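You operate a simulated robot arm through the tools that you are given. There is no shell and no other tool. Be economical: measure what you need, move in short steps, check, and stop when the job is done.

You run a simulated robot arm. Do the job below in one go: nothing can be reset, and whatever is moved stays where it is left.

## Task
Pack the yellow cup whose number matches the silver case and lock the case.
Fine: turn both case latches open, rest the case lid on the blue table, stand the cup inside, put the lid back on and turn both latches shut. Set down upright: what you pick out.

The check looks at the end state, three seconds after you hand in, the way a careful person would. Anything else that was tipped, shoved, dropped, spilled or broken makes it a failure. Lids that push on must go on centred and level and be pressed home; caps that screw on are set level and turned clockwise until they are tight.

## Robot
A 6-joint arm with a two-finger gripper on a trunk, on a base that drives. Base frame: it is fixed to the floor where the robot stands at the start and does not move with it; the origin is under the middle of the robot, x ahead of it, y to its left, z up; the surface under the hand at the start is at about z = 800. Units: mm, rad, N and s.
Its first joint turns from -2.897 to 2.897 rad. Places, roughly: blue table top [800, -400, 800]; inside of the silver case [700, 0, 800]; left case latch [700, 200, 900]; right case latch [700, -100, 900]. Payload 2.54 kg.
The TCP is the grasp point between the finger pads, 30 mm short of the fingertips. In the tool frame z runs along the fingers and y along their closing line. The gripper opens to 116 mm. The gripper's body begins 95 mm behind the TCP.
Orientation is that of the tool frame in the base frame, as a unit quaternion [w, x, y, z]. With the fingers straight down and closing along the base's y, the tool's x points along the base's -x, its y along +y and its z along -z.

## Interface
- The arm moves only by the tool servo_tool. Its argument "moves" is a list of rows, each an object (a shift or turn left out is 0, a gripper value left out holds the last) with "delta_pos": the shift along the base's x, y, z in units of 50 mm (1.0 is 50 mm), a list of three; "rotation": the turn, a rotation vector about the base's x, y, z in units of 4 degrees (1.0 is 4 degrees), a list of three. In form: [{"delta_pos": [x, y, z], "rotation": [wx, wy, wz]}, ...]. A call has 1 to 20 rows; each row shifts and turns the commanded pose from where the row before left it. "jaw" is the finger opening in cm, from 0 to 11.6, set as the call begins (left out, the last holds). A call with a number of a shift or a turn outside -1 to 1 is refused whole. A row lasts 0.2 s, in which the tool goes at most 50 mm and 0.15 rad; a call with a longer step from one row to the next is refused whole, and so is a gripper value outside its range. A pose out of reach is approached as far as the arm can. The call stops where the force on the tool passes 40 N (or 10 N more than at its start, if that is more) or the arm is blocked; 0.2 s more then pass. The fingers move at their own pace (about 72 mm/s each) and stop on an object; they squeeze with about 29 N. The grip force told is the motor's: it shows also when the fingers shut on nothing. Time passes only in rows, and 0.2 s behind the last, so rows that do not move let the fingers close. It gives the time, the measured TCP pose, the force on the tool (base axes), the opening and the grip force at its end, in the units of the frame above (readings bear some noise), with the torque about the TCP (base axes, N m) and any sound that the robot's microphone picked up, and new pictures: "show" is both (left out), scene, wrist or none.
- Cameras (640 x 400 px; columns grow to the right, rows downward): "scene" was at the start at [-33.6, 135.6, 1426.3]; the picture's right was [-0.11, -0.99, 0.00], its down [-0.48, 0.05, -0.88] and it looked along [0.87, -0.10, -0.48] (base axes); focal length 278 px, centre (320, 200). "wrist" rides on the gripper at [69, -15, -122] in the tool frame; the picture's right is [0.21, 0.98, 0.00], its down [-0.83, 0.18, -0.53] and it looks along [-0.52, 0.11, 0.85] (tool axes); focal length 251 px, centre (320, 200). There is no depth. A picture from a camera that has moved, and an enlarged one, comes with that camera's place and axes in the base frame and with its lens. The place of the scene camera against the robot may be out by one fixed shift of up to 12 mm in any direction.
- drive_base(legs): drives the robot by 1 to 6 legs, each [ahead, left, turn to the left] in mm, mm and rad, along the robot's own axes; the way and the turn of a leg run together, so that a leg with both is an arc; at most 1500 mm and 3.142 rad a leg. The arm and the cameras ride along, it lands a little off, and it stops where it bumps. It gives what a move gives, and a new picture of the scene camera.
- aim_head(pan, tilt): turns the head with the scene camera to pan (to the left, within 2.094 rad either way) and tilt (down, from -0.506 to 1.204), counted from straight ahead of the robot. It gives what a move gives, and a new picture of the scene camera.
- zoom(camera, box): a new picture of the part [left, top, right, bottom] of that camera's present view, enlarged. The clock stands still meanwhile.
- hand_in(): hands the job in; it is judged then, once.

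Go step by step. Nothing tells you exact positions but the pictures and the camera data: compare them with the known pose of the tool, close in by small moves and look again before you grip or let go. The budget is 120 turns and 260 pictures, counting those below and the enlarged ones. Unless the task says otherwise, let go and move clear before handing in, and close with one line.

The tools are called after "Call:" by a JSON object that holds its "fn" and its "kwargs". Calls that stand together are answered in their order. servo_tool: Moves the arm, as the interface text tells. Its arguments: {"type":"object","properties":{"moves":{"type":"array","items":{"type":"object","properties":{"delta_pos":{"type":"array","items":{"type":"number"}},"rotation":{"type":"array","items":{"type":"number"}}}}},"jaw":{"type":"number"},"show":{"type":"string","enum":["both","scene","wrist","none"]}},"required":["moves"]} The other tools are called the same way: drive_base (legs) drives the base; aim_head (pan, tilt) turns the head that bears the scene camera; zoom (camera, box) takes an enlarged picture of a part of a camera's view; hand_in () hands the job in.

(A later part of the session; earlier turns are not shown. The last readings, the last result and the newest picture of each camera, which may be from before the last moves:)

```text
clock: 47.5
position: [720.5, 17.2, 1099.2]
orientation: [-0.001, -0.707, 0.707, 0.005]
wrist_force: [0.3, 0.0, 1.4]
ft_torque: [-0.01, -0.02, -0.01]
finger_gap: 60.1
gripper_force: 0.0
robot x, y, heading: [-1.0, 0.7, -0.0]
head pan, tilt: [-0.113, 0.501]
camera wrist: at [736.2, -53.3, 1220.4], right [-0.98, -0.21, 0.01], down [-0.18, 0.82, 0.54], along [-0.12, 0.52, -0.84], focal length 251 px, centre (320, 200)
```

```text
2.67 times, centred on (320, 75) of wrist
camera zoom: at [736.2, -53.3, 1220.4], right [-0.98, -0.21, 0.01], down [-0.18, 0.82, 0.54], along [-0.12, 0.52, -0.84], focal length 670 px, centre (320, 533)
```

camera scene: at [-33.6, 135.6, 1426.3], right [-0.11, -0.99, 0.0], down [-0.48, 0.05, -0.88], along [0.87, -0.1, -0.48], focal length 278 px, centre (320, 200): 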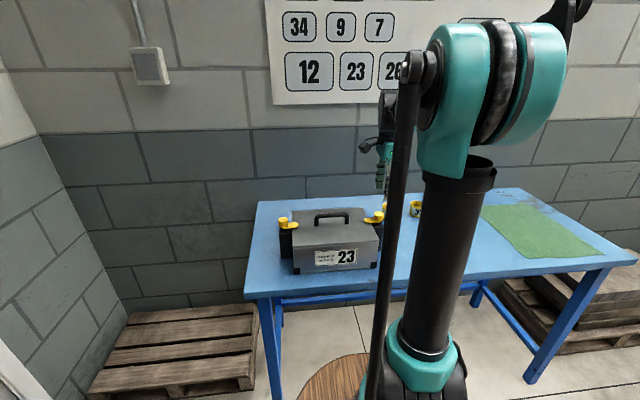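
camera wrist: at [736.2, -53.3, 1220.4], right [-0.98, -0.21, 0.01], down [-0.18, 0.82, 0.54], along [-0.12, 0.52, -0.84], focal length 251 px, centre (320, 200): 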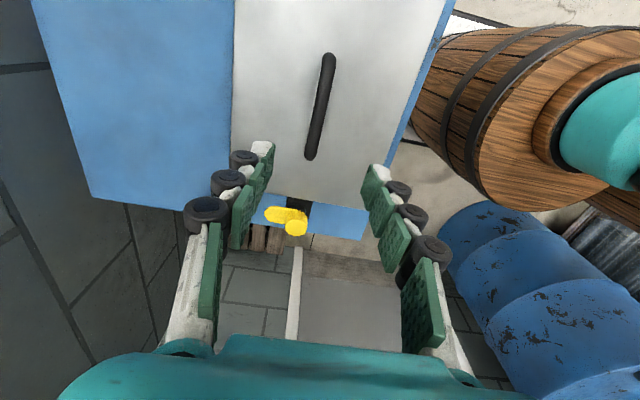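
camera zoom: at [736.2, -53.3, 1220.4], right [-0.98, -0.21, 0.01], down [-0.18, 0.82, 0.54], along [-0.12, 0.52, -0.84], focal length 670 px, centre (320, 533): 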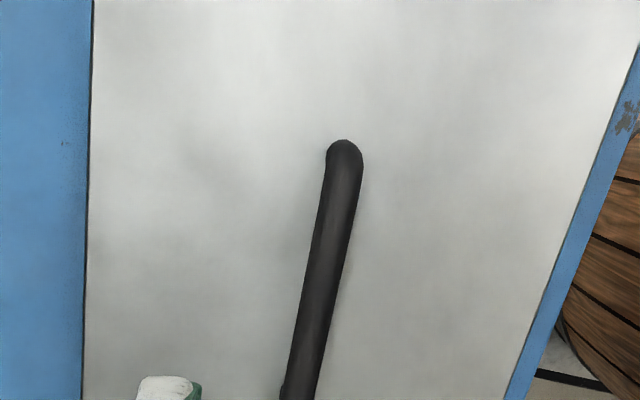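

The handle centre is about (721, 13), along y. I descend partway and check its height with the scene camera.

Call:
{"fn": "servo_tool", "kwargs": {"moves": [{"delta_pos": [0, -0.07, -0.7]}, {"delta_pos": [0, 0, -0.7]}, {"delta_pos": [0, 0, -0.7]}, {"delta_pos": [0, 0, -0.7]}, {}], "show": "wrist"}}

Call:
{"fn": "zoom", "kwargs": {"camera": "scene", "box": [270, 150, 400, 240]}}

```text
clock: 48.7
position: [720.8, 14.6, 957.8]
orientation: [-0.002, -0.707, 0.707, 0.004]
wrist_force: [0.5, 0.1, 0.2]
ft_torque: [-0.01, -0.03, -0.06]
finger_gap: 60.0
gripper_force: 0.0
robot x, y, heading: [-1.0, 1.3, -0.0]
head pan, tilt: [-0.113, 0.501]
camera wrist: at [737.0, -55.5, 1079.3], right [-0.98, -0.21, 0.01], down [-0.18, 0.82, 0.54], along [-0.12, 0.52, -0.84], focal length 251 px, centre (320, 200)
```

wrist: 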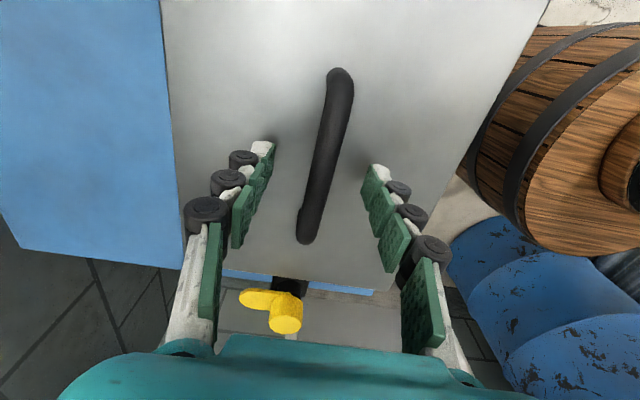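

```text
4.44 times, centred on (335, 195) of scene
camera zoom: at [-33.7, 135.7, 1426.3], right [-0.11, -0.99, 0.0], down [-0.48, 0.05, -0.88], along [0.87, -0.1, -0.48], focal length 1236 px, centre (253, 222)
```

zoom: 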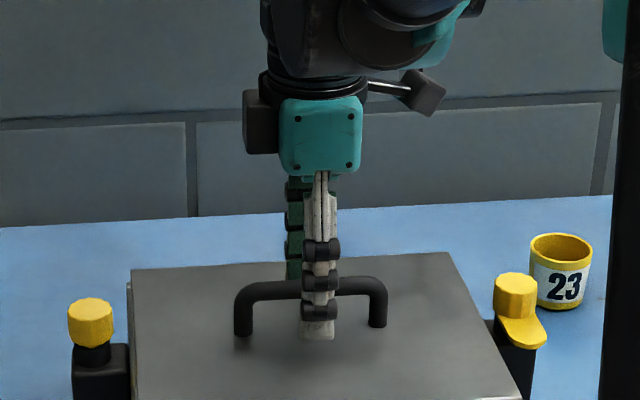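

Handle bar is at about z 928–935, fingers straddle it. I lower 23 mm and close.

Call:
{"fn": "servo_tool", "kwargs": {"moves": [{"delta_pos": [-0.01, 0, -0.23]}, {"delta_pos": [0, 0, -0.23]}, {}], "show": "none"}}

Call:
{"fn": "servo_tool", "kwargs": {"moves": [{}, {}, {}, {}], "jaw": 0, "show": "wrist"}}

Call:
{"fn": "zoom", "kwargs": {"camera": "scene", "box": [270, 150, 400, 240]}}

```text
clock: 49.3
position: [719.6, 14.1, 941.3]
orientation: [0.0, -0.707, 0.707, 0.002]
wrist_force: [1.3, -0.8, 74.2]
ft_torque: [-0.12, -0.2, -0.02]
finger_gap: 60.0
gripper_force: 26.3
robot x, y, heading: [3.2, -1.3, -0.002]
head pan, tilt: [-0.113, 0.501]
stopped in row 3: the force on the tool passed its limit at 54 N (the readings are from after the stop); the commanded pose is now the measured one
```

```text
clock: 49.8
position: [723.3, 14.5, 944.6]
orientation: [-0.001, 0.707, -0.707, -0.001]
wrist_force: [16.6, 0.4, 100.9]
ft_torque: [-0.76, -1.77, 0.28]
finger_gap: 29.8
gripper_force: 27.0
robot x, y, heading: [0.5, 0.2, 0.002]
head pan, tilt: [-0.113, 0.501]
stopped in row 2: the force on the tool passed its limit at 88 N (the readings are from after the stop); the commanded pose is now the measured one
camera wrist: at [738.3, -55.4, 1066.1], right [-0.98, -0.21, 0.0], down [-0.18, 0.82, 0.54], along [-0.12, 0.52, -0.84], focal length 251 px, centre (320, 200)
```

wrist: 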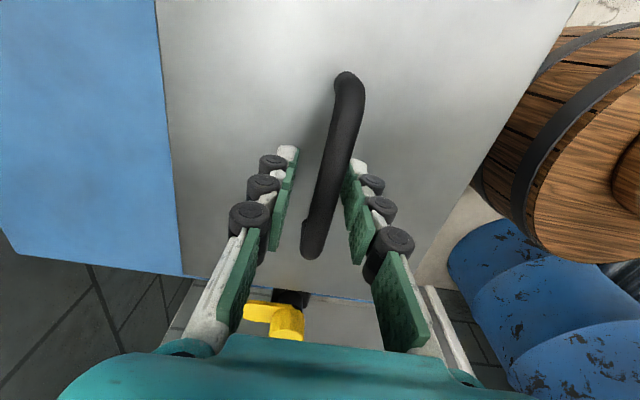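

```text
4.44 times, centred on (335, 195) of scene
camera zoom: at [-35.8, 135.7, 1426.2], right [-0.11, -0.99, 0.0], down [-0.48, 0.05, -0.88], along [0.87, -0.1, -0.48], focal length 1236 px, centre (253, 222)
```

zoom: 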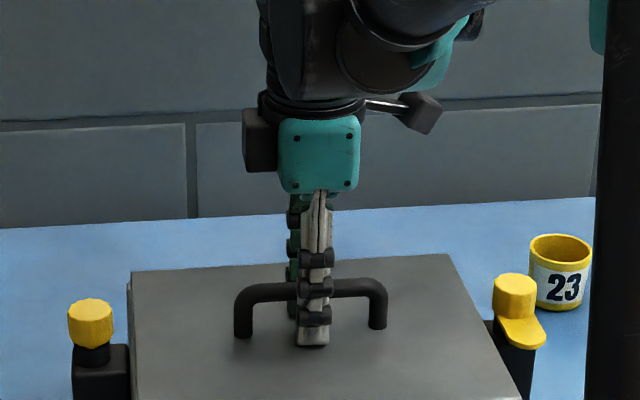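

The fingertips touched the lid (lid top ≈ 910). I open, rise about 10 mm and close again.

Call:
{"fn": "servo_tool", "kwargs": {"moves": [{"delta_pos": [0, 0, 0.12]}, {"delta_pos": [-0.04, 0, 0.08]}, {}], "jaw": 5, "show": "wrist"}}

```text
clock: 50.6
position: [719.6, 11.9, 950.0]
orientation: [0.0, 0.707, -0.707, -0.003]
wrist_force: [-0.6, 0.0, -0.1]
ft_torque: [0.01, 0.03, 0.01]
finger_gap: 50.0
gripper_force: 0.1
robot x, y, heading: [-0.2, -2.2, 0.0]
head pan, tilt: [-0.113, 0.501]
camera wrist: at [734.8, -56.3, 1071.6], right [-0.98, -0.21, 0.01], down [-0.18, 0.82, 0.54], along [-0.12, 0.52, -0.84], focal length 251 px, centre (320, 200)
```

wrist: 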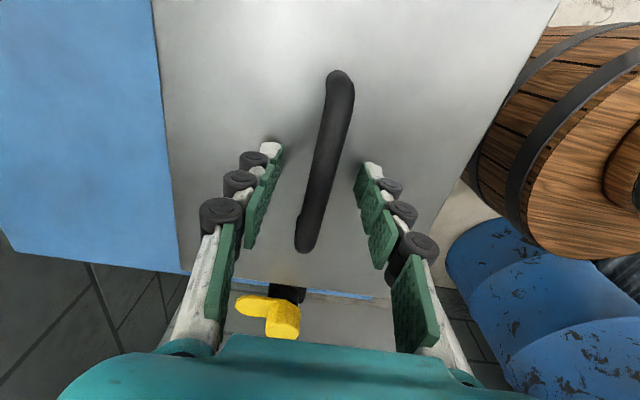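

Call:
{"fn": "servo_tool", "kwargs": {"moves": [{}, {}, {}, {}], "jaw": 0, "show": "wrist"}}

Call:
{"fn": "zoom", "kwargs": {"camera": "scene", "box": [270, 150, 400, 240]}}

```text
clock: 51.6
position: [720.1, 13.4, 949.5]
orientation: [-0.002, -0.707, 0.707, 0.004]
wrist_force: [0.3, 0.4, 0.6]
ft_torque: [0.01, 0.04, -0.03]
finger_gap: 11.1
gripper_force: 29.1
robot x, y, heading: [1.1, -1.2, -0.003]
head pan, tilt: [-0.113, 0.501]
camera wrist: at [735.2, -56.3, 1071.7], right [-0.98, -0.21, 0.01], down [-0.18, 0.82, 0.54], along [-0.12, 0.52, -0.84], focal length 251 px, centre (320, 200)
```

wrist: 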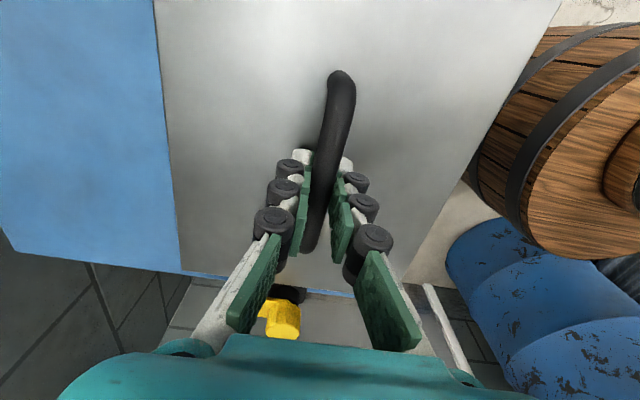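

```text
4.44 times, centred on (335, 195) of scene
camera zoom: at [-33.5, 135.7, 1426.3], right [-0.11, -0.99, 0.0], down [-0.48, 0.05, -0.88], along [0.87, -0.1, -0.48], focal length 1236 px, centre (253, 222)
```

zoom: 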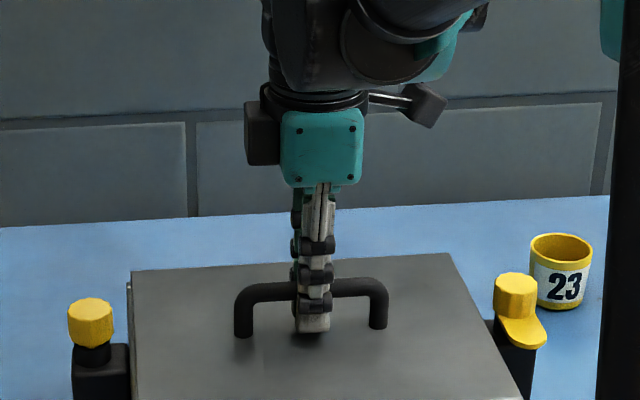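

The bar is held at 11 mm (grasp pose ≈ 720, 13.4, 949.7). I lift slowly and check that the lid follows level.

Call:
{"fn": "servo_tool", "kwargs": {"moves": [{"delta_pos": [0, 0, 0.2]}, {"delta_pos": [0, 0, 0.2]}, {"delta_pos": [0, 0, 0.3]}, {"delta_pos": [0, 0, 0.3]}, {"delta_pos": [0, 0, 0.5]}, {"delta_pos": [0, 0, 0.5]}], "show": "both"}}

Call:
{"fn": "zoom", "kwargs": {"camera": "scene", "box": [270, 150, 400, 280]}}

```text
clock: 53.0
position: [719.0, 14.6, 1048.9]
orientation: [0.0, -0.707, 0.707, 0.003]
wrist_force: [0.5, 0.4, -3.5]
ft_torque: [0.0, 0.02, 0.0]
finger_gap: 11.3
gripper_force: 29.3
robot x, y, heading: [-0.8, -1.1, 0.002]
head pan, tilt: [-0.113, 0.501]
camera scene: at [-33.4, 135.7, 1426.3], right [-0.11, -0.99, 0.0], down [-0.48, 0.05, -0.88], along [0.87, -0.1, -0.48], focal length 278 px, centre (320, 200)
camera wrist: at [735.4, -55.8, 1171.7], right [-0.98, -0.21, 0.01], down [-0.18, 0.82, 0.54], along [-0.12, 0.52, -0.84], focal length 251 px, centre (320, 200)
```

scene: 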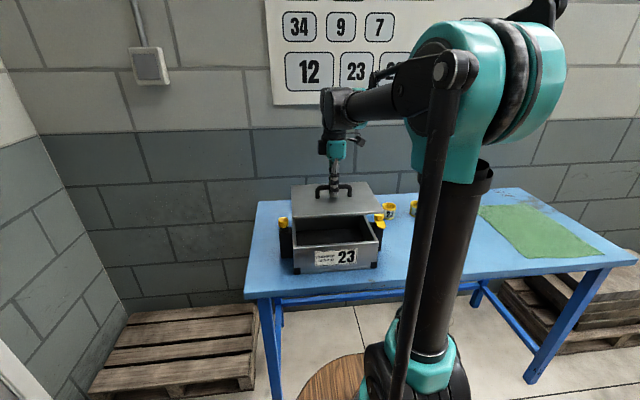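
wrist: 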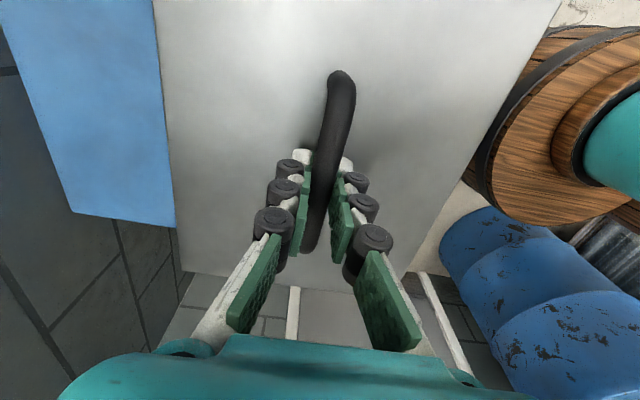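

```text
3.08 times, centred on (335, 215) of scene
camera zoom: at [-33.4, 135.7, 1426.3], right [-0.11, -0.99, 0.0], down [-0.48, 0.05, -0.88], along [0.87, -0.1, -0.48], focal length 855 px, centre (274, 154)
```

zoom: 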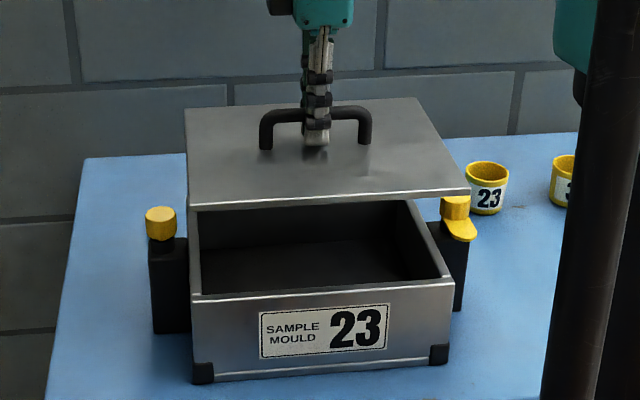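

The lid came off level and light. I carry it to about (705, −395) over free blue table.

Call:
{"fn": "servo_tool", "kwargs": {"moves": [{"delta_pos": [-0.03, -0.4, 0]}, {"delta_pos": [-0.03, -0.8, 0]}, {"delta_pos": [-0.03, -0.87, 0]}, {"delta_pos": [-0.03, -0.87, 0]}, {"delta_pos": [-0.03, -0.87, 0]}, {"delta_pos": [-0.03, -0.87, 0]}, {"delta_pos": [-0.03, -0.87, 0]}, {"delta_pos": [-0.03, -0.87, 0]}, {"delta_pos": [-0.03, -0.87, 0]}, {"delta_pos": [-0.03, -0.5, 0]}, {"delta_pos": [0, -0.39, 0]}, {}], "show": "both"}}

```text
clock: 55.6
position: [704.9, -394.8, 1050.4]
orientation: [0.001, 0.707, -0.707, -0.003]
wrist_force: [0.1, -0.7, -4.0]
ft_torque: [-0.03, 0.04, 0.03]
finger_gap: 11.2
gripper_force: 29.1
robot x, y, heading: [1.3, -1.0, -0.001]
head pan, tilt: [-0.113, 0.501]
camera scene: at [-33.5, 135.6, 1426.3], right [-0.11, -0.99, 0.0], down [-0.48, 0.05, -0.88], along [0.87, -0.1, -0.48], focal length 278 px, centre (320, 200)
camera wrist: at [720.3, -465.5, 1172.8], right [-0.98, -0.21, 0.01], down [-0.18, 0.82, 0.54], along [-0.12, 0.52, -0.84], focal length 251 px, centre (320, 200)
```

scene: 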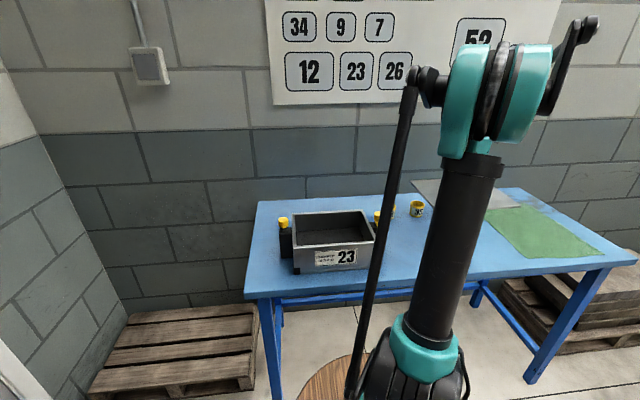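
wrist: 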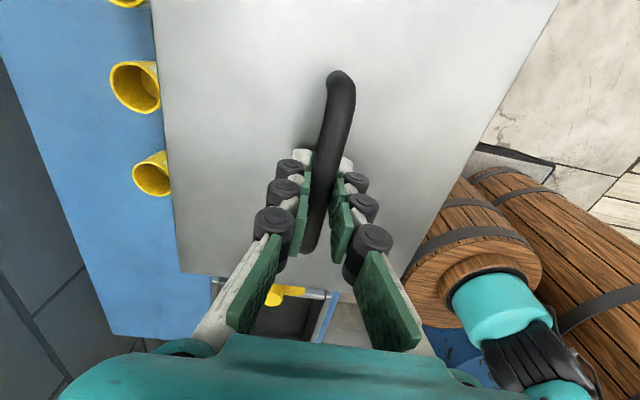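

Lid far edge at x≈806 clears the cups (x ≥ 875) and the table edge (x≈558). I lower it.

Call:
{"fn": "servo_tool", "kwargs": {"moves": [{"delta_pos": [0, 0, -0.5]}, {"delta_pos": [0, 0, -0.7]}, {"delta_pos": [0, 0, -0.7]}, {"delta_pos": [0, 0, -0.7]}, {"delta_pos": [0, 0, -0.4]}, {"delta_pos": [0, 0, -0.3]}, {}], "show": "wrist"}}

Call:
{"fn": "servo_tool", "kwargs": {"moves": [{"delta_pos": [0, 0, -0.1]}, {"delta_pos": [0, 0, -0.1]}, {"delta_pos": [0, 0, -0.1]}], "show": "none"}}

```text
clock: 57.2
position: [704.1, -393.9, 884.5]
orientation: [0.0, 0.707, -0.707, -0.002]
wrist_force: [0.6, -0.3, -3.5]
ft_torque: [0.01, 0.02, 0.04]
finger_gap: 11.3
gripper_force: 29.3
robot x, y, heading: [-1.4, -1.2, 0.003]
head pan, tilt: [-0.113, 0.501]
camera wrist: at [719.2, -464.1, 1007.1], right [-0.98, -0.21, 0.01], down [-0.18, 0.82, 0.54], along [-0.12, 0.52, -0.84], focal length 251 px, centre (320, 200)
```

wrist: 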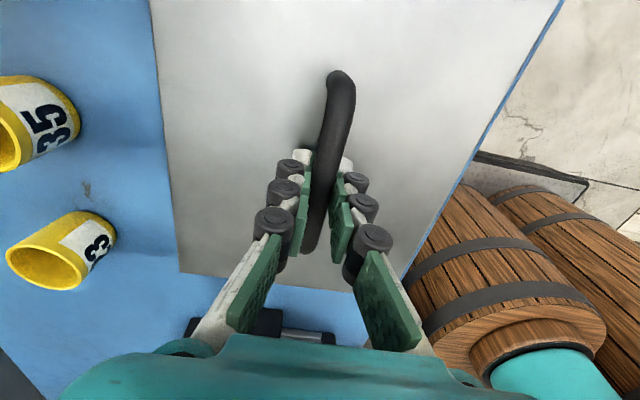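

```text
clock: 58.0
position: [703.7, -395.0, 870.2]
orientation: [-0.001, -0.707, 0.707, 0.003]
wrist_force: [0.1, -0.8, -4.0]
ft_torque: [-0.03, 0.02, 0.02]
finger_gap: 11.0
gripper_force: 29.4
robot x, y, heading: [2.4, 0.3, -0.001]
head pan, tilt: [-0.113, 0.501]
```

Call:
{"fn": "servo_tool", "kwargs": {"moves": [{"delta_pos": [0, 0, -0.06]}, {"delta_pos": [0, 0, -0.06]}, {"delta_pos": [0, 0, -0.06]}], "show": "none"}}

Call:
{"fn": "servo_tool", "kwargs": {"moves": [{"delta_pos": [0, 0, -0.04]}, {"delta_pos": [0, 0, -0.04]}, {"delta_pos": [0, 0, -0.04]}], "show": "none"}}

```text
clock: 58.8
position: [704.5, -394.4, 859.5]
orientation: [-0.001, -0.707, 0.707, 0.003]
wrist_force: [-0.6, -1.1, -3.4]
ft_torque: [0.02, 0.01, 0.04]
finger_gap: 11.3
gripper_force: 29.2
robot x, y, heading: [-1.8, -1.6, 0.003]
head pan, tilt: [-0.113, 0.501]
```

```text
clock: 59.6
position: [705.1, -393.9, 855.4]
orientation: [0.0, 0.707, -0.707, -0.004]
wrist_force: [3.4, 0.8, 14.1]
ft_torque: [-0.2, -0.02, 0.08]
finger_gap: 11.1
gripper_force: 29.1
robot x, y, heading: [-0.9, -2.4, -0.002]
head pan, tilt: [-0.113, 0.501]
```

The lid rests on the table (contact at TCP z≈856). I release and rise to look.

Call:
{"fn": "servo_tool", "kwargs": {"moves": [{}, {}, {"delta_pos": [0, 0, 0.3]}, {"delta_pos": [0, 0, 0.8]}, {"delta_pos": [0, 0, 0.9]}, {"delta_pos": [0, 0, 0.9]}, {"delta_pos": [0, 0, 0.9]}], "jaw": 5, "show": "wrist"}}

```text
clock: 61.2
position: [701.0, -393.2, 1047.6]
orientation: [0.001, 0.707, -0.707, -0.003]
wrist_force: [-0.2, 0.1, 0.0]
ft_torque: [-0.02, 0.01, -0.03]
finger_gap: 50.2
gripper_force: 0.0
robot x, y, heading: [0.9, 2.5, 0.002]
head pan, tilt: [-0.113, 0.501]
camera wrist: at [717.8, -462.8, 1170.6], right [-0.98, -0.21, 0.01], down [-0.18, 0.82, 0.54], along [-0.12, 0.52, -0.84], focal length 251 px, centre (320, 200)
```

wrist: 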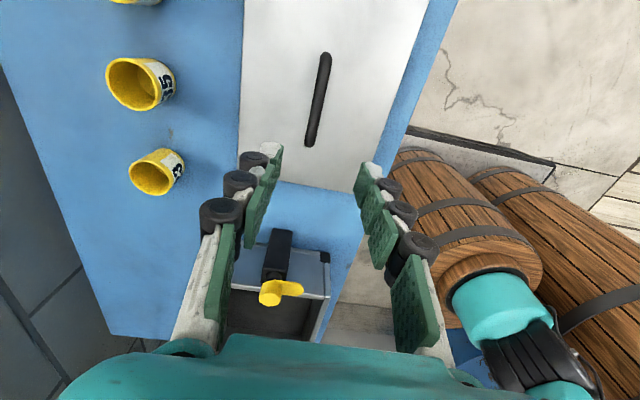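

The lid sits well. I head for cup 23 near (915, −253) with the hand turned back to yaw 0 (closing along y).

Call:
{"fn": "servo_tool", "kwargs": {"moves": [{"delta_pos": [0.2, 0.141, -0.09], "rotation": [0, 0, -1]}, {"delta_pos": [0.2, 0.141, -0.09], "rotation": [0, 0, -1]}, {"delta_pos": [0.2, 0.141, -0.09], "rotation": [0, 0, -1]}, {"delta_pos": [0.2, 0.141, -0.09], "rotation": [0, 0, -1]}, {"delta_pos": [0.2, 0.141, -0.09], "rotation": [0, 0, -1]}, {"delta_pos": [0.2, 0.141, -0.09], "rotation": [0, 0, -1]}, {"delta_pos": [0.2, 0.141, -0.09], "rotation": [0, 0, -1]}, {"delta_pos": [0.2, 0.141, -0.09], "rotation": [0, 0, -1]}, {"delta_pos": [0.2, 0.141, -0.09], "rotation": [0, 0, -1]}, {"delta_pos": [0.2, 0.141, -0.09], "rotation": [0, 0, -1]}, {"delta_pos": [0.2, 0.141, -0.09], "rotation": [0, 0, -1]}, {"delta_pos": [0.2, 0.141, -0.09], "rotation": [0, 0, -1]}, {"delta_pos": [0.2, 0.141, -0.09], "rotation": [0, 0, -1]}, {"delta_pos": [0.2, 0.141, -0.09], "rotation": [0, 0, -1]}, {"delta_pos": [0.2, 0.141, -0.09], "rotation": [0, 0, -1]}, {"delta_pos": [0.2, 0.141, -0.09], "rotation": [0, 0, -1]}, {"delta_pos": [0.2, 0.141, -0.09], "rotation": [0, 0, -1]}, {"delta_pos": [0.2, 0.141, -0.09], "rotation": [0, 0, -1]}, {"delta_pos": [0.2, 0.141, -0.09], "rotation": [0, 0, -1]}, {"delta_pos": [0.2, 0.141, -0.09], "rotation": [0, 0, -1]}], "jaw": 9, "show": "none"}}

Call:
{"fn": "servo_tool", "kwargs": {"moves": [{"rotation": [0, 0, -1]}, {"rotation": [0, 0, -1]}, {"rotation": [0, 0, -0.5]}, {}], "show": "both"}}

```text
clock: 65.4
position: [904.2, -255.5, 955.4]
orientation: [0.002, -0.088, 0.996, 0.002]
wrist_force: [0.2, 0.6, 0.7]
ft_torque: [-0.01, -0.01, -0.03]
finger_gap: 90.0
gripper_force: 0.1
robot x, y, heading: [-1.9, -4.1, 0.003]
head pan, tilt: [-0.113, 0.501]
```

```text
clock: 66.4
position: [905.7, -255.1, 955.0]
orientation: [0.002, 0.0, 1.0, 0.003]
wrist_force: [-0.7, -0.6, -0.2]
ft_torque: [-0.01, -0.02, 0.04]
finger_gap: 90.1
gripper_force: 0.0
robot x, y, heading: [-3.5, -0.6, 0.001]
head pan, tilt: [-0.113, 0.501]
camera scene: at [-33.6, 135.7, 1426.3], right [-0.11, -0.99, 0.0], down [-0.48, 0.05, -0.88], along [0.87, -0.1, -0.48], focal length 278 px, centre (320, 200)
camera wrist: at [835.2, -270.4, 1076.7], right [-0.21, 0.98, 0.01], down [0.82, 0.18, 0.54], along [0.52, 0.12, -0.84], focal length 251 px, centre (320, 200)
```

scene: 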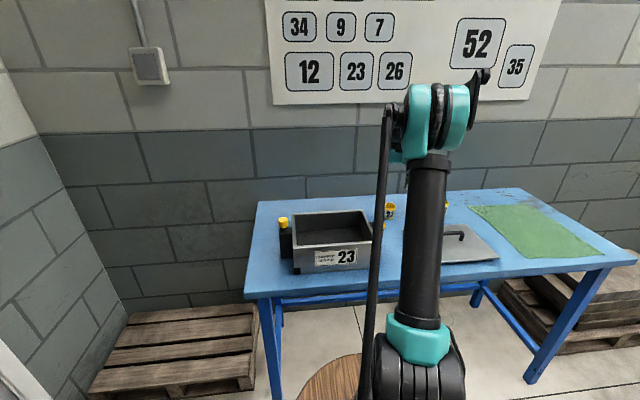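
wrist: 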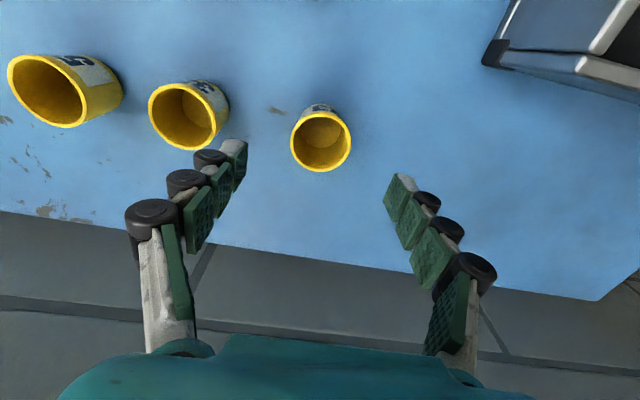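

Cup 23's rim centre is about (911, −252.5), rim ≈850, diameter ≈57. I align and lower to just above.

Call:
{"fn": "servo_tool", "kwargs": {"moves": [{"delta_pos": [0.1, 0.05, -0.5]}, {"delta_pos": [0, 0, -0.5]}, {"delta_pos": [0, 0, -0.3]}, {}], "show": "wrist"}}

Call:
{"fn": "zoom", "kwargs": {"camera": "scene", "box": [360, 170, 440, 230]}}

```text
clock: 67.4
position: [908.1, -253.1, 891.2]
orientation: [0.002, 0.001, 1.0, 0.002]
wrist_force: [-0.4, -0.4, -0.1]
ft_torque: [0.02, 0.0, 0.0]
finger_gap: 90.0
gripper_force: 0.0
robot x, y, heading: [-2.4, -1.9, -0.003]
head pan, tilt: [-0.113, 0.501]
camera wrist: at [838.9, -269.1, 1012.8], right [-0.21, 0.98, 0.01], down [0.82, 0.18, 0.54], along [0.52, 0.12, -0.84], focal length 251 px, centre (320, 200)
```

wrist: 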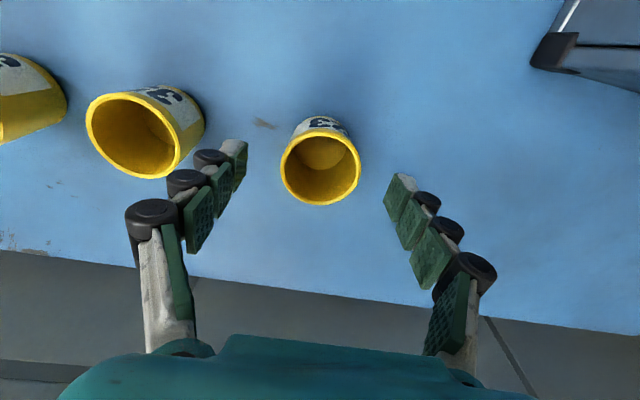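

```text
6.67 times, centred on (400, 200) of scene
camera zoom: at [-33.6, 135.7, 1426.3], right [-0.11, -0.99, 0.0], down [-0.48, 0.05, -0.88], along [0.87, -0.1, -0.48], focal length 1853 px, centre (-213, 200)
```

zoom: 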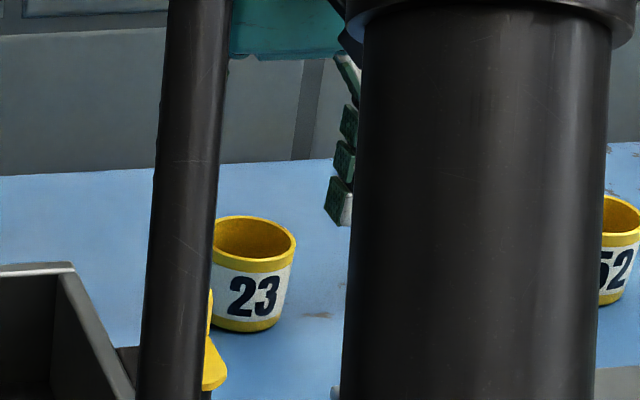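

Aligned within a few mm. I lower to TCP z≈843 and close on the cup.

Call:
{"fn": "servo_tool", "kwargs": {"moves": [{"delta_pos": [0.06, 0.01, -0.4]}, {"delta_pos": [0, 0, -0.3]}, {"delta_pos": [0, 0, -0.26]}, {}], "show": "wrist"}}

Call:
{"fn": "servo_tool", "kwargs": {"moves": [{}, {}, {}, {}], "jaw": 4.5, "show": "wrist"}}

```text
clock: 68.4
position: [912.6, -252.4, 843.8]
orientation: [0.002, 0.0, 1.0, 0.003]
wrist_force: [0.1, -0.1, 1.5]
ft_torque: [0.01, 0.0, 0.01]
finger_gap: 90.0
gripper_force: 0.1
robot x, y, heading: [-1.5, -0.3, -0.0]
head pan, tilt: [-0.113, 0.501]
camera wrist: at [842.9, -268.8, 965.4], right [-0.21, 0.98, 0.01], down [0.82, 0.18, 0.54], along [0.52, 0.12, -0.84], focal length 251 px, centre (320, 200)
```

wrist: 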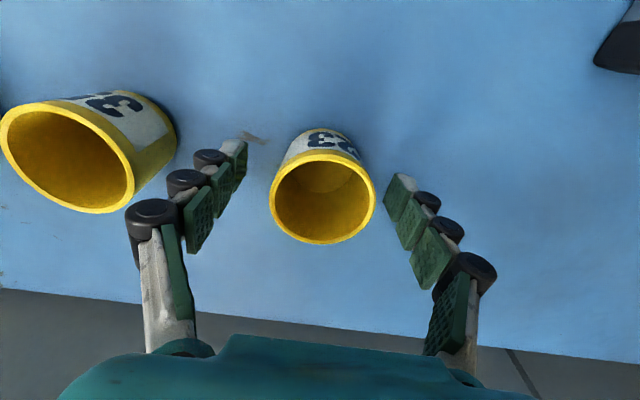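

```text
clock: 69.4
position: [912.6, -253.4, 844.6]
orientation: [0.003, 0.0, 1.0, 0.002]
wrist_force: [1.3, -0.4, 1.7]
ft_torque: [-0.02, 0.0, 0.01]
finger_gap: 52.6
gripper_force: 28.8
robot x, y, heading: [-0.2, 0.6, -0.006]
head pan, tilt: [-0.113, 0.501]
camera wrist: at [842.9, -268.9, 965.5], right [-0.21, 0.98, 0.01], down [0.82, 0.18, 0.54], along [0.52, 0.12, -0.84], focal length 251 px, centre (320, 200)
```

wrist: 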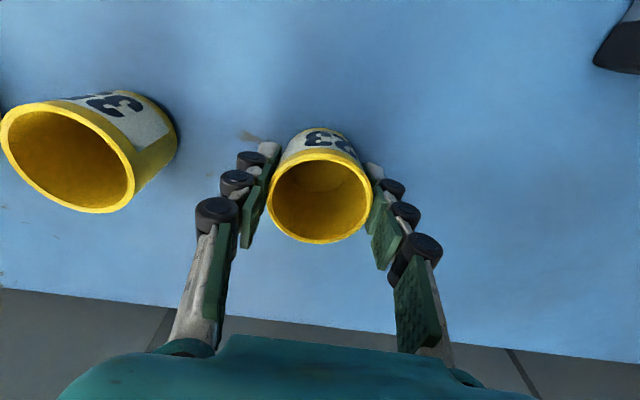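

Cup 23 is gripped (52.6 mm). I lift straight up and carry it over the case.

Call:
{"fn": "servo_tool", "kwargs": {"moves": [{"delta_pos": [0, 0, 0.3]}, {"delta_pos": [0, 0, 0.7]}, {"delta_pos": [0, 0, 0.8]}, {"delta_pos": [0, 0, 0.8]}, {"delta_pos": [0, 0, 0.8]}], "show": "none"}}

Call:
{"fn": "servo_tool", "kwargs": {"moves": [{"delta_pos": [-0.2, 0.25, 0]}, {"delta_pos": [-0.384, 0.538, 0]}, {"delta_pos": [-0.384, 0.538, 0]}, {"delta_pos": [-0.384, 0.538, 0]}, {"delta_pos": [-0.384, 0.538, 0]}, {"delta_pos": [-0.384, 0.538, 0]}, {"delta_pos": [-0.384, 0.538, 0]}, {"delta_pos": [-0.384, 0.538, 0]}, {"delta_pos": [-0.384, 0.538, 0]}, {"delta_pos": [-0.384, 0.538, 0]}, {"delta_pos": [-0.184, 0.288, 0]}, {}], "show": "both"}}

```text
clock: 70.6
position: [911.8, -250.6, 1011.5]
orientation: [0.003, 0.0, 1.0, 0.002]
wrist_force: [0.9, 0.6, -0.2]
ft_torque: [0.02, 0.02, -0.01]
finger_gap: 52.6
gripper_force: 29.0
robot x, y, heading: [-0.0, -0.1, -0.004]
head pan, tilt: [-0.113, 0.501]
```

```text
clock: 73.2
position: [723.1, 16.3, 1013.6]
orientation: [0.001, 0.001, 1.0, 0.003]
wrist_force: [0.4, 0.2, -0.6]
ft_torque: [-0.01, 0.0, -0.01]
finger_gap: 52.9
gripper_force: 28.8
robot x, y, heading: [-0.9, 1.7, 0.003]
head pan, tilt: [-0.113, 0.501]
camera scene: at [-33.6, 135.7, 1426.3], right [-0.11, -0.99, 0.0], down [-0.48, 0.05, -0.88], along [0.87, -0.1, -0.48], focal length 278 px, centre (320, 200)
camera wrist: at [653.2, 1.1, 1135.1], right [-0.21, 0.98, 0.01], down [0.82, 0.18, 0.54], along [0.52, 0.12, -0.84], focal length 251 px, centre (320, 200)
```

scene: 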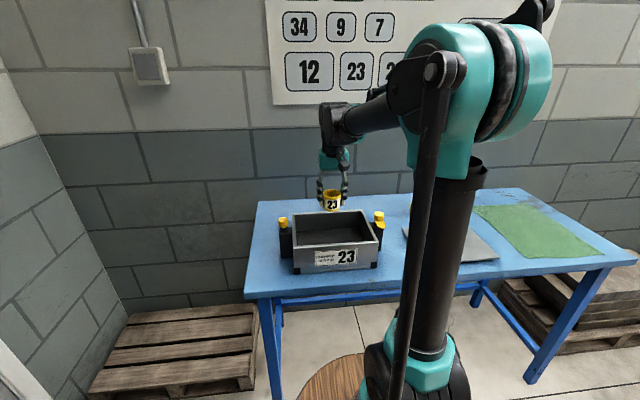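
wrist: 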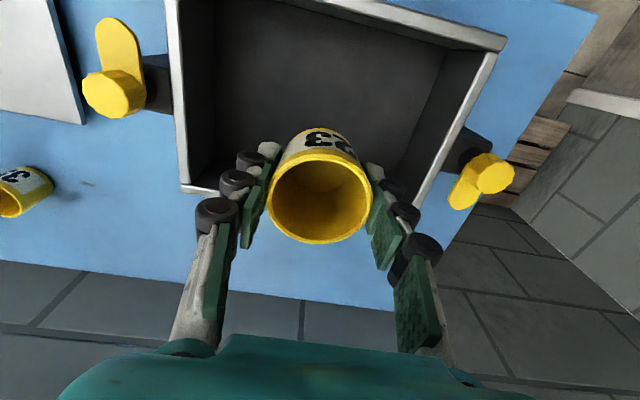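

The cup hangs over the middle of the case. I lower it in, slowly at the end.

Call:
{"fn": "servo_tool", "kwargs": {"moves": [{"delta_pos": [-0.03, 0, -0.5]}, {"delta_pos": [0, 0, -0.7]}, {"delta_pos": [0, 0, -0.7]}, {"delta_pos": [0, 0, -0.6]}, {"delta_pos": [0, 0, -0.36]}, {}], "show": "wrist"}}

Call:
{"fn": "servo_tool", "kwargs": {"moves": [{"delta_pos": [0, 0, -0.08]}, {"delta_pos": [0, 0, -0.08]}, {"delta_pos": [0, 0, -0.08]}], "show": "none"}}

```text
clock: 74.6
position: [720.8, 17.9, 869.2]
orientation: [0.001, 0.0, 1.0, 0.003]
wrist_force: [1.8, -1.6, 19.5]
ft_torque: [-0.03, -0.14, -0.02]
finger_gap: 51.9
gripper_force: 28.7
robot x, y, heading: [0.7, -2.8, -0.002]
head pan, tilt: [-0.113, 0.501]
camera wrist: at [650.6, 1.1, 990.8], right [-0.21, 0.98, 0.0], down [0.82, 0.18, 0.54], along [0.52, 0.12, -0.84], focal length 251 px, centre (320, 200)
```

wrist: 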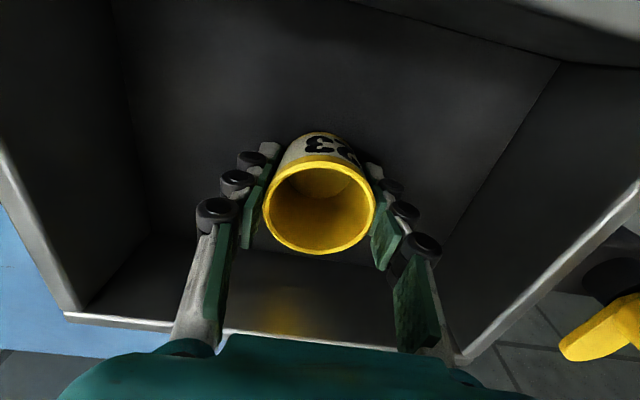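

```text
clock: 75.2
position: [719.8, 17.5, 863.1]
orientation: [0.001, 0.001, 1.0, 0.002]
wrist_force: [-4.5, -1.2, 27.0]
ft_torque: [-0.16, 0.13, 0.03]
finger_gap: 51.9
gripper_force: 28.8
robot x, y, heading: [2.2, -1.7, 0.001]
head pan, tilt: [-0.113, 0.501]
stopped in row 2: the force on the tool passed its limit at 53 N (the readings are from after the stop); the commanded pose is now the measured one
```

The cup met the case floor (floor is about 20 mm up) and is standing. I release and rise straight up.

Call:
{"fn": "servo_tool", "kwargs": {"moves": [{}, {}, {}], "jaw": 8, "show": "wrist"}}

Call:
{"fn": "servo_tool", "kwargs": {"moves": [{"delta_pos": [0, 0, 0.4]}, {"delta_pos": [0, 0, 0.8]}, {"delta_pos": [0, 0, 0.8]}, {"delta_pos": [0, 0, 0.8]}, {"delta_pos": [0, 0, 0.8]}], "show": "both"}}

Call:
{"fn": "zoom", "kwargs": {"camera": "scene", "box": [270, 190, 400, 280]}}

```text
clock: 76.0
position: [720.0, 17.0, 862.3]
orientation: [0.001, 0.0, 1.0, 0.003]
wrist_force: [-0.4, -0.4, -0.6]
ft_torque: [0.0, 0.0, 0.01]
finger_gap: 80.0
gripper_force: 0.1
robot x, y, heading: [1.4, -1.4, -0.004]
head pan, tilt: [-0.113, 0.501]
camera wrist: at [651.0, 1.0, 984.7], right [-0.21, 0.98, 0.0], down [0.82, 0.18, 0.54], along [0.52, 0.12, -0.84], focal length 251 px, centre (320, 200)
```

wrist: 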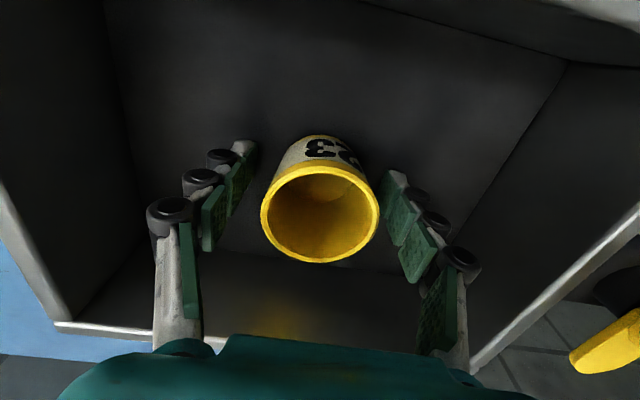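

```text
clock: 77.2
position: [724.4, 19.6, 1044.2]
orientation: [0.001, 0.0, 1.0, 0.003]
wrist_force: [0.5, 0.8, -0.3]
ft_torque: [0.01, 0.04, 0.02]
finger_gap: 80.2
gripper_force: 0.0
robot x, y, heading: [-3.3, -1.7, 0.001]
head pan, tilt: [-0.113, 0.501]
camera scene: at [-33.5, 135.7, 1426.3], right [-0.11, -0.99, 0.0], down [-0.48, 0.05, -0.88], along [0.87, -0.1, -0.48], focal length 278 px, centre (320, 200)
camera wrist: at [654.9, 4.1, 1167.1], right [-0.21, 0.98, 0.0], down [0.82, 0.18, 0.54], along [0.52, 0.12, -0.84], focal length 251 px, centre (320, 200)
```

scene: 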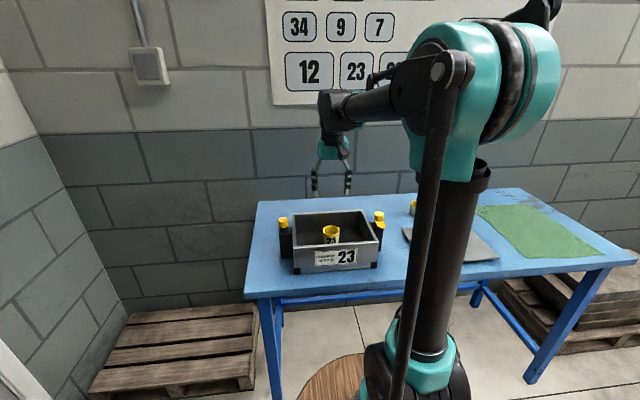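
wrist: 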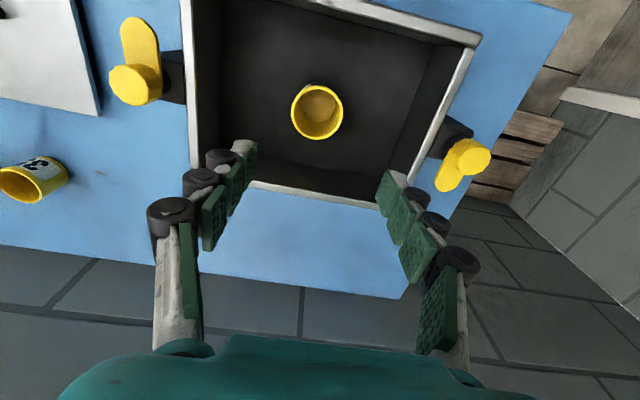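

```text
4.44 times, centred on (335, 235) of scene
camera zoom: at [-33.5, 135.7, 1426.3], right [-0.11, -0.99, 0.0], down [-0.48, 0.05, -0.88], along [0.87, -0.1, -0.48], focal length 1236 px, centre (253, 44)
```

zoom: 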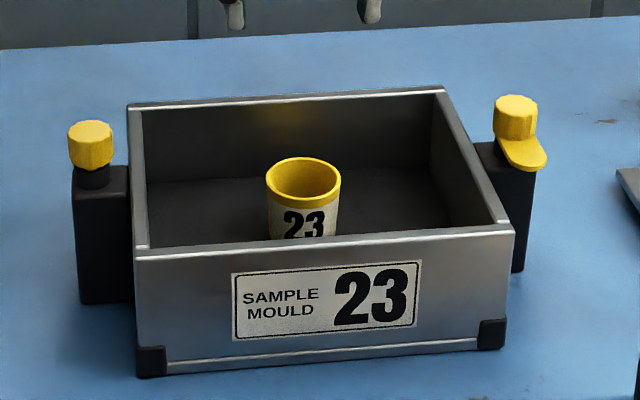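

The cup stands upright inside. Now I return to the lid with yaw +90°.

Call:
{"fn": "servo_tool", "kwargs": {"moves": [{"delta_pos": [-0.018, -0.412, 0], "rotation": [0, 0, 1]}, {"delta_pos": [-0.018, -0.412, 0], "rotation": [0, 0, 1]}, {"delta_pos": [-0.018, -0.412, 0], "rotation": [0, 0, 1]}, {"delta_pos": [-0.018, -0.412, 0], "rotation": [0, 0, 1]}, {"delta_pos": [-0.018, -0.412, 0], "rotation": [0, 0, 1]}, {"delta_pos": [-0.018, -0.412, 0], "rotation": [0, 0, 1]}, {"delta_pos": [-0.018, -0.412, 0], "rotation": [0, 0, 1]}, {"delta_pos": [-0.018, -0.412, 0], "rotation": [0, 0, 1]}, {"delta_pos": [-0.018, -0.412, 0], "rotation": [0, 0, 1]}, {"delta_pos": [-0.018, -0.412, 0], "rotation": [0, 0, 1]}, {"delta_pos": [-0.018, -0.412, 0], "rotation": [0, 0, 1]}, {"delta_pos": [-0.018, -0.412, 0], "rotation": [0, 0, 1]}, {"delta_pos": [-0.018, -0.412, 0], "rotation": [0, 0, 1]}, {"delta_pos": [-0.018, -0.412, 0], "rotation": [0, 0, 1]}, {"delta_pos": [-0.018, -0.412, 0], "rotation": [0, 0, 1]}, {"delta_pos": [-0.018, -0.412, 0], "rotation": [0, 0, 1]}, {"delta_pos": [-0.018, -0.412, 0], "rotation": [0, 0, 1]}, {"delta_pos": [-0.018, -0.412, 0], "rotation": [0, 0, 1]}, {"delta_pos": [-0.018, -0.412, 0], "rotation": [0, 0, 1]}, {"delta_pos": [-0.018, -0.412, 0], "rotation": [0, 0, 1]}], "jaw": 5, "show": "none"}}

Call:
{"fn": "servo_tool", "kwargs": {"moves": [{"rotation": [0, 0, 1]}, {"rotation": [0, 0, 1]}, {"rotation": [0, 0, 0.5]}, {}], "show": "wrist"}}

```text
clock: 81.4
position: [704.5, -395.1, 1042.6]
orientation: [0.0, -0.643, 0.766, 0.003]
wrist_force: [0.9, 0.1, 0.0]
ft_torque: [-0.01, 0.01, 0.03]
finger_gap: 50.3
gripper_force: 0.0
robot x, y, heading: [4.1, -1.9, 0.002]
head pan, tilt: [-0.113, 0.501]
```

```text
clock: 82.4
position: [703.3, -393.5, 1042.4]
orientation: [-0.001, -0.706, 0.708, 0.004]
wrist_force: [0.7, -0.2, -0.4]
ft_torque: [-0.04, 0.03, -0.02]
finger_gap: 49.9
gripper_force: 0.1
robot x, y, heading: [1.0, 1.3, 0.001]
head pan, tilt: [-0.113, 0.501]
camera wrist: at [718.5, -464.1, 1163.9], right [-0.98, -0.22, 0.0], down [-0.18, 0.82, 0.54], along [-0.12, 0.52, -0.84], focal length 251 px, centre (320, 200)
```

wrist: 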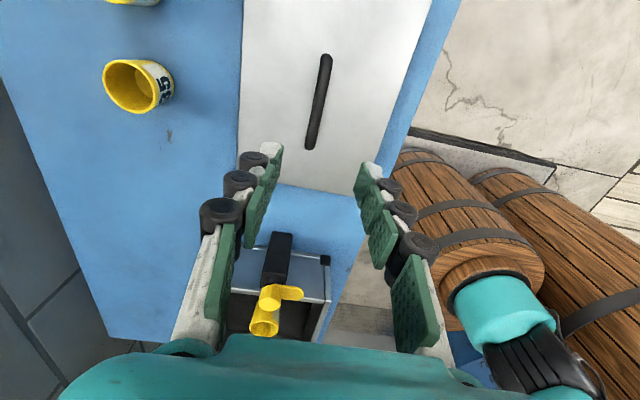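

Same view as when I left the lid. I lower around the handle.

Call:
{"fn": "servo_tool", "kwargs": {"moves": [{"delta_pos": [0.01, -0.01, -0.6]}, {"delta_pos": [0, 0, -0.8]}, {"delta_pos": [0, 0, -0.8]}, {"delta_pos": [0, 0, -0.8]}, {"delta_pos": [0, 0, -0.5]}, {"delta_pos": [0, 0, -0.2]}, {}], "show": "wrist"}}

```text
clock: 84.0
position: [701.6, -396.0, 860.0]
orientation: [0.001, 0.707, -0.707, -0.003]
wrist_force: [0.6, 0.3, 1.4]
ft_torque: [0.0, 0.02, 0.0]
finger_gap: 49.8
gripper_force: 0.0
robot x, y, heading: [0.1, 0.5, 0.004]
head pan, tilt: [-0.113, 0.501]
camera wrist: at [717.4, -465.8, 981.2], right [-0.98, -0.21, 0.0], down [-0.18, 0.82, 0.54], along [-0.12, 0.52, -0.84], focal length 251 px, centre (320, 200)
```

wrist: 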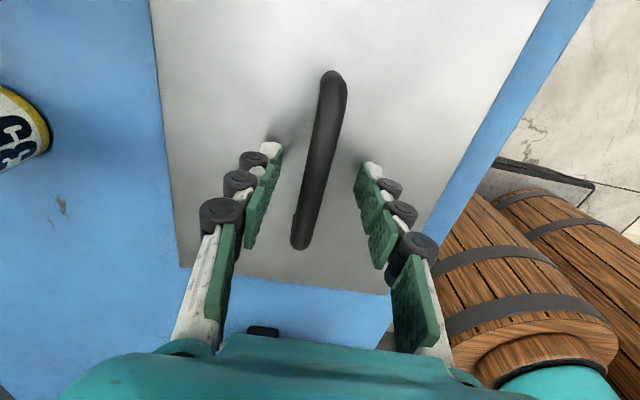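

Handle sits about 4 mm toward +x of the finger centre; I correct, lower 4 mm and close.

Call:
{"fn": "servo_tool", "kwargs": {"moves": [{"delta_pos": [0.07, 0.02, -0.07]}, {}], "show": "none"}}

Call:
{"fn": "servo_tool", "kwargs": {"moves": [{}, {}, {}, {}], "jaw": 0, "show": "wrist"}}

```text
clock: 84.6
position: [705.8, -394.7, 854.9]
orientation: [0.0, -0.707, 0.708, 0.003]
wrist_force: [0.3, 0.3, 0.0]
ft_torque: [-0.01, 0.0, 0.03]
finger_gap: 49.9
gripper_force: 0.1
robot x, y, heading: [-1.5, 1.1, 0.004]
head pan, tilt: [-0.113, 0.501]
```

```text
clock: 85.6
position: [705.2, -394.2, 855.8]
orientation: [-0.001, -0.707, 0.707, 0.003]
wrist_force: [0.6, 1.0, -0.1]
ft_torque: [0.03, 0.01, 0.03]
finger_gap: 11.2
gripper_force: 28.8
robot x, y, heading: [2.1, -1.2, -0.002]
head pan, tilt: [-0.113, 0.501]
camera wrist: at [721.0, -464.3, 977.3], right [-0.98, -0.21, 0.0], down [-0.18, 0.82, 0.54], along [-0.12, 0.52, -0.84], focal length 251 px, centre (320, 200)
```

wrist: 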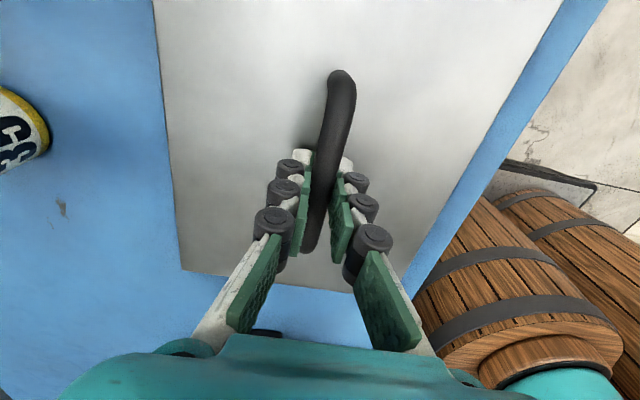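

The grasp matches the first one. I lift, and carry it back over the case.

Call:
{"fn": "servo_tool", "kwargs": {"moves": [{"delta_pos": [0, 0, 0.3]}, {"delta_pos": [0, 0, 0.5]}, {"delta_pos": [0, 0, 0.8]}, {"delta_pos": [0, 0, 0.8]}, {"delta_pos": [0, 0, 0.8]}, {"delta_pos": [0, 0, 0.8]}, {}], "show": "none"}}

Call:
{"fn": "servo_tool", "kwargs": {"moves": [{"delta_pos": [0.03, 0.4, 0]}, {"delta_pos": [0.03, 0.8, 0]}, {"delta_pos": [0.03, 0.87, 0]}, {"delta_pos": [0.03, 0.87, 0]}, {"delta_pos": [0.03, 0.87, 0]}, {"delta_pos": [0.03, 0.87, 0]}, {"delta_pos": [0.03, 0.87, 0]}, {"delta_pos": [0.03, 0.87, 0]}, {"delta_pos": [0.03, 0.87, 0]}, {"delta_pos": [0.03, 0.5, 0]}, {"delta_pos": [0, 0.37, 0]}, {}], "show": "both"}}

```text
clock: 87.2
position: [706.2, -394.1, 1054.6]
orientation: [0.001, 0.707, -0.707, -0.004]
wrist_force: [0.2, 0.4, -2.8]
ft_torque: [0.02, -0.02, 0.01]
finger_gap: 11.3
gripper_force: 29.0
robot x, y, heading: [3.8, -0.4, 0.002]
head pan, tilt: [-0.113, 0.501]
```

```text
clock: 89.8
position: [721.6, 14.0, 1054.0]
orientation: [0.0, -0.707, 0.707, 0.003]
wrist_force: [0.5, 0.0, -3.7]
ft_torque: [0.02, -0.01, -0.01]
finger_gap: 10.9
gripper_force: 28.9
robot x, y, heading: [2.7, -0.7, 0.001]
head pan, tilt: [-0.113, 0.501]
camera scene: at [-33.5, 135.7, 1426.3], right [-0.11, -0.99, 0.0], down [-0.48, 0.05, -0.88], along [0.87, -0.1, -0.48], focal length 278 px, centre (320, 200)
camera wrist: at [737.3, -55.6, 1175.6], right [-0.98, -0.21, 0.0], down [-0.18, 0.82, 0.54], along [-0.12, 0.52, -0.84], focal length 251 px, centre (320, 200)
```

scene: 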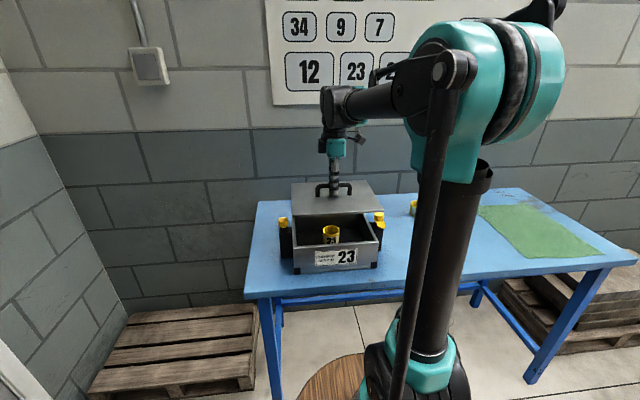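
wrist: 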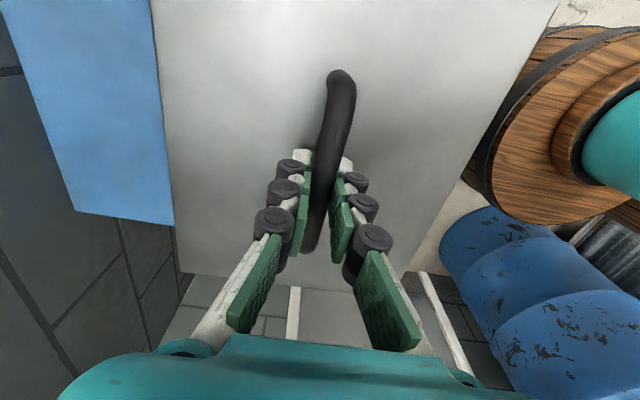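

The view matches the lift-off view. I lower to just above the rim and check from the scene.

Call:
{"fn": "servo_tool", "kwargs": {"moves": [{"delta_pos": [-0.015, 0, -0.4]}, {"delta_pos": [0, 0, -0.6]}, {"delta_pos": [0, 0, -0.5]}, {"delta_pos": [0, 0, -0.3]}, {}], "show": "wrist"}}

Call:
{"fn": "zoom", "kwargs": {"camera": "scene", "box": [270, 170, 400, 280]}}

```text
clock: 91.0
position: [720.2, 13.0, 962.0]
orientation: [0.001, 0.707, -0.707, -0.004]
wrist_force: [0.6, 0.3, -4.0]
ft_torque: [-0.02, -0.01, 0.02]
finger_gap: 11.3
gripper_force: 29.5
robot x, y, heading: [-1.9, 0.3, 0.002]
head pan, tilt: [-0.113, 0.501]
camera wrist: at [736.5, -56.7, 1084.9], right [-0.98, -0.21, 0.0], down [-0.18, 0.82, 0.54], along [-0.12, 0.52, -0.84], focal length 251 px, centre (320, 200)
```

wrist: 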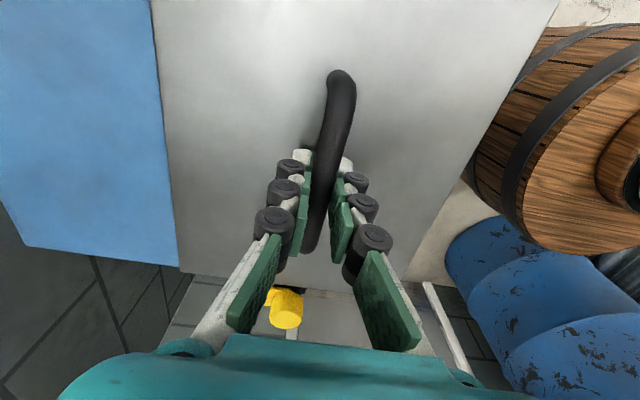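

```text
3.64 times, centred on (335, 225) of scene
camera zoom: at [-33.5, 135.7, 1426.3], right [-0.11, -0.99, 0.0], down [-0.48, 0.05, -0.88], along [0.87, -0.1, -0.48], focal length 1011 px, centre (266, 109)
```

zoom: 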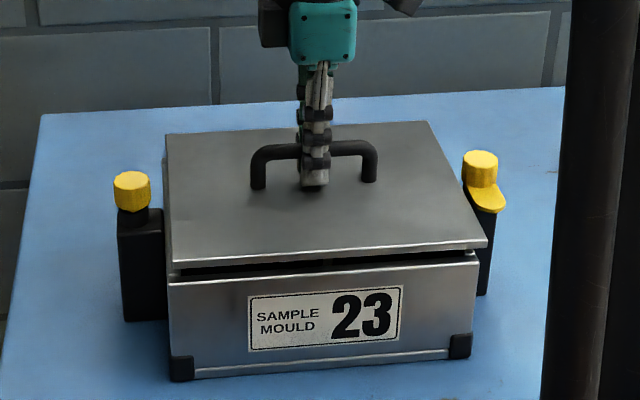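

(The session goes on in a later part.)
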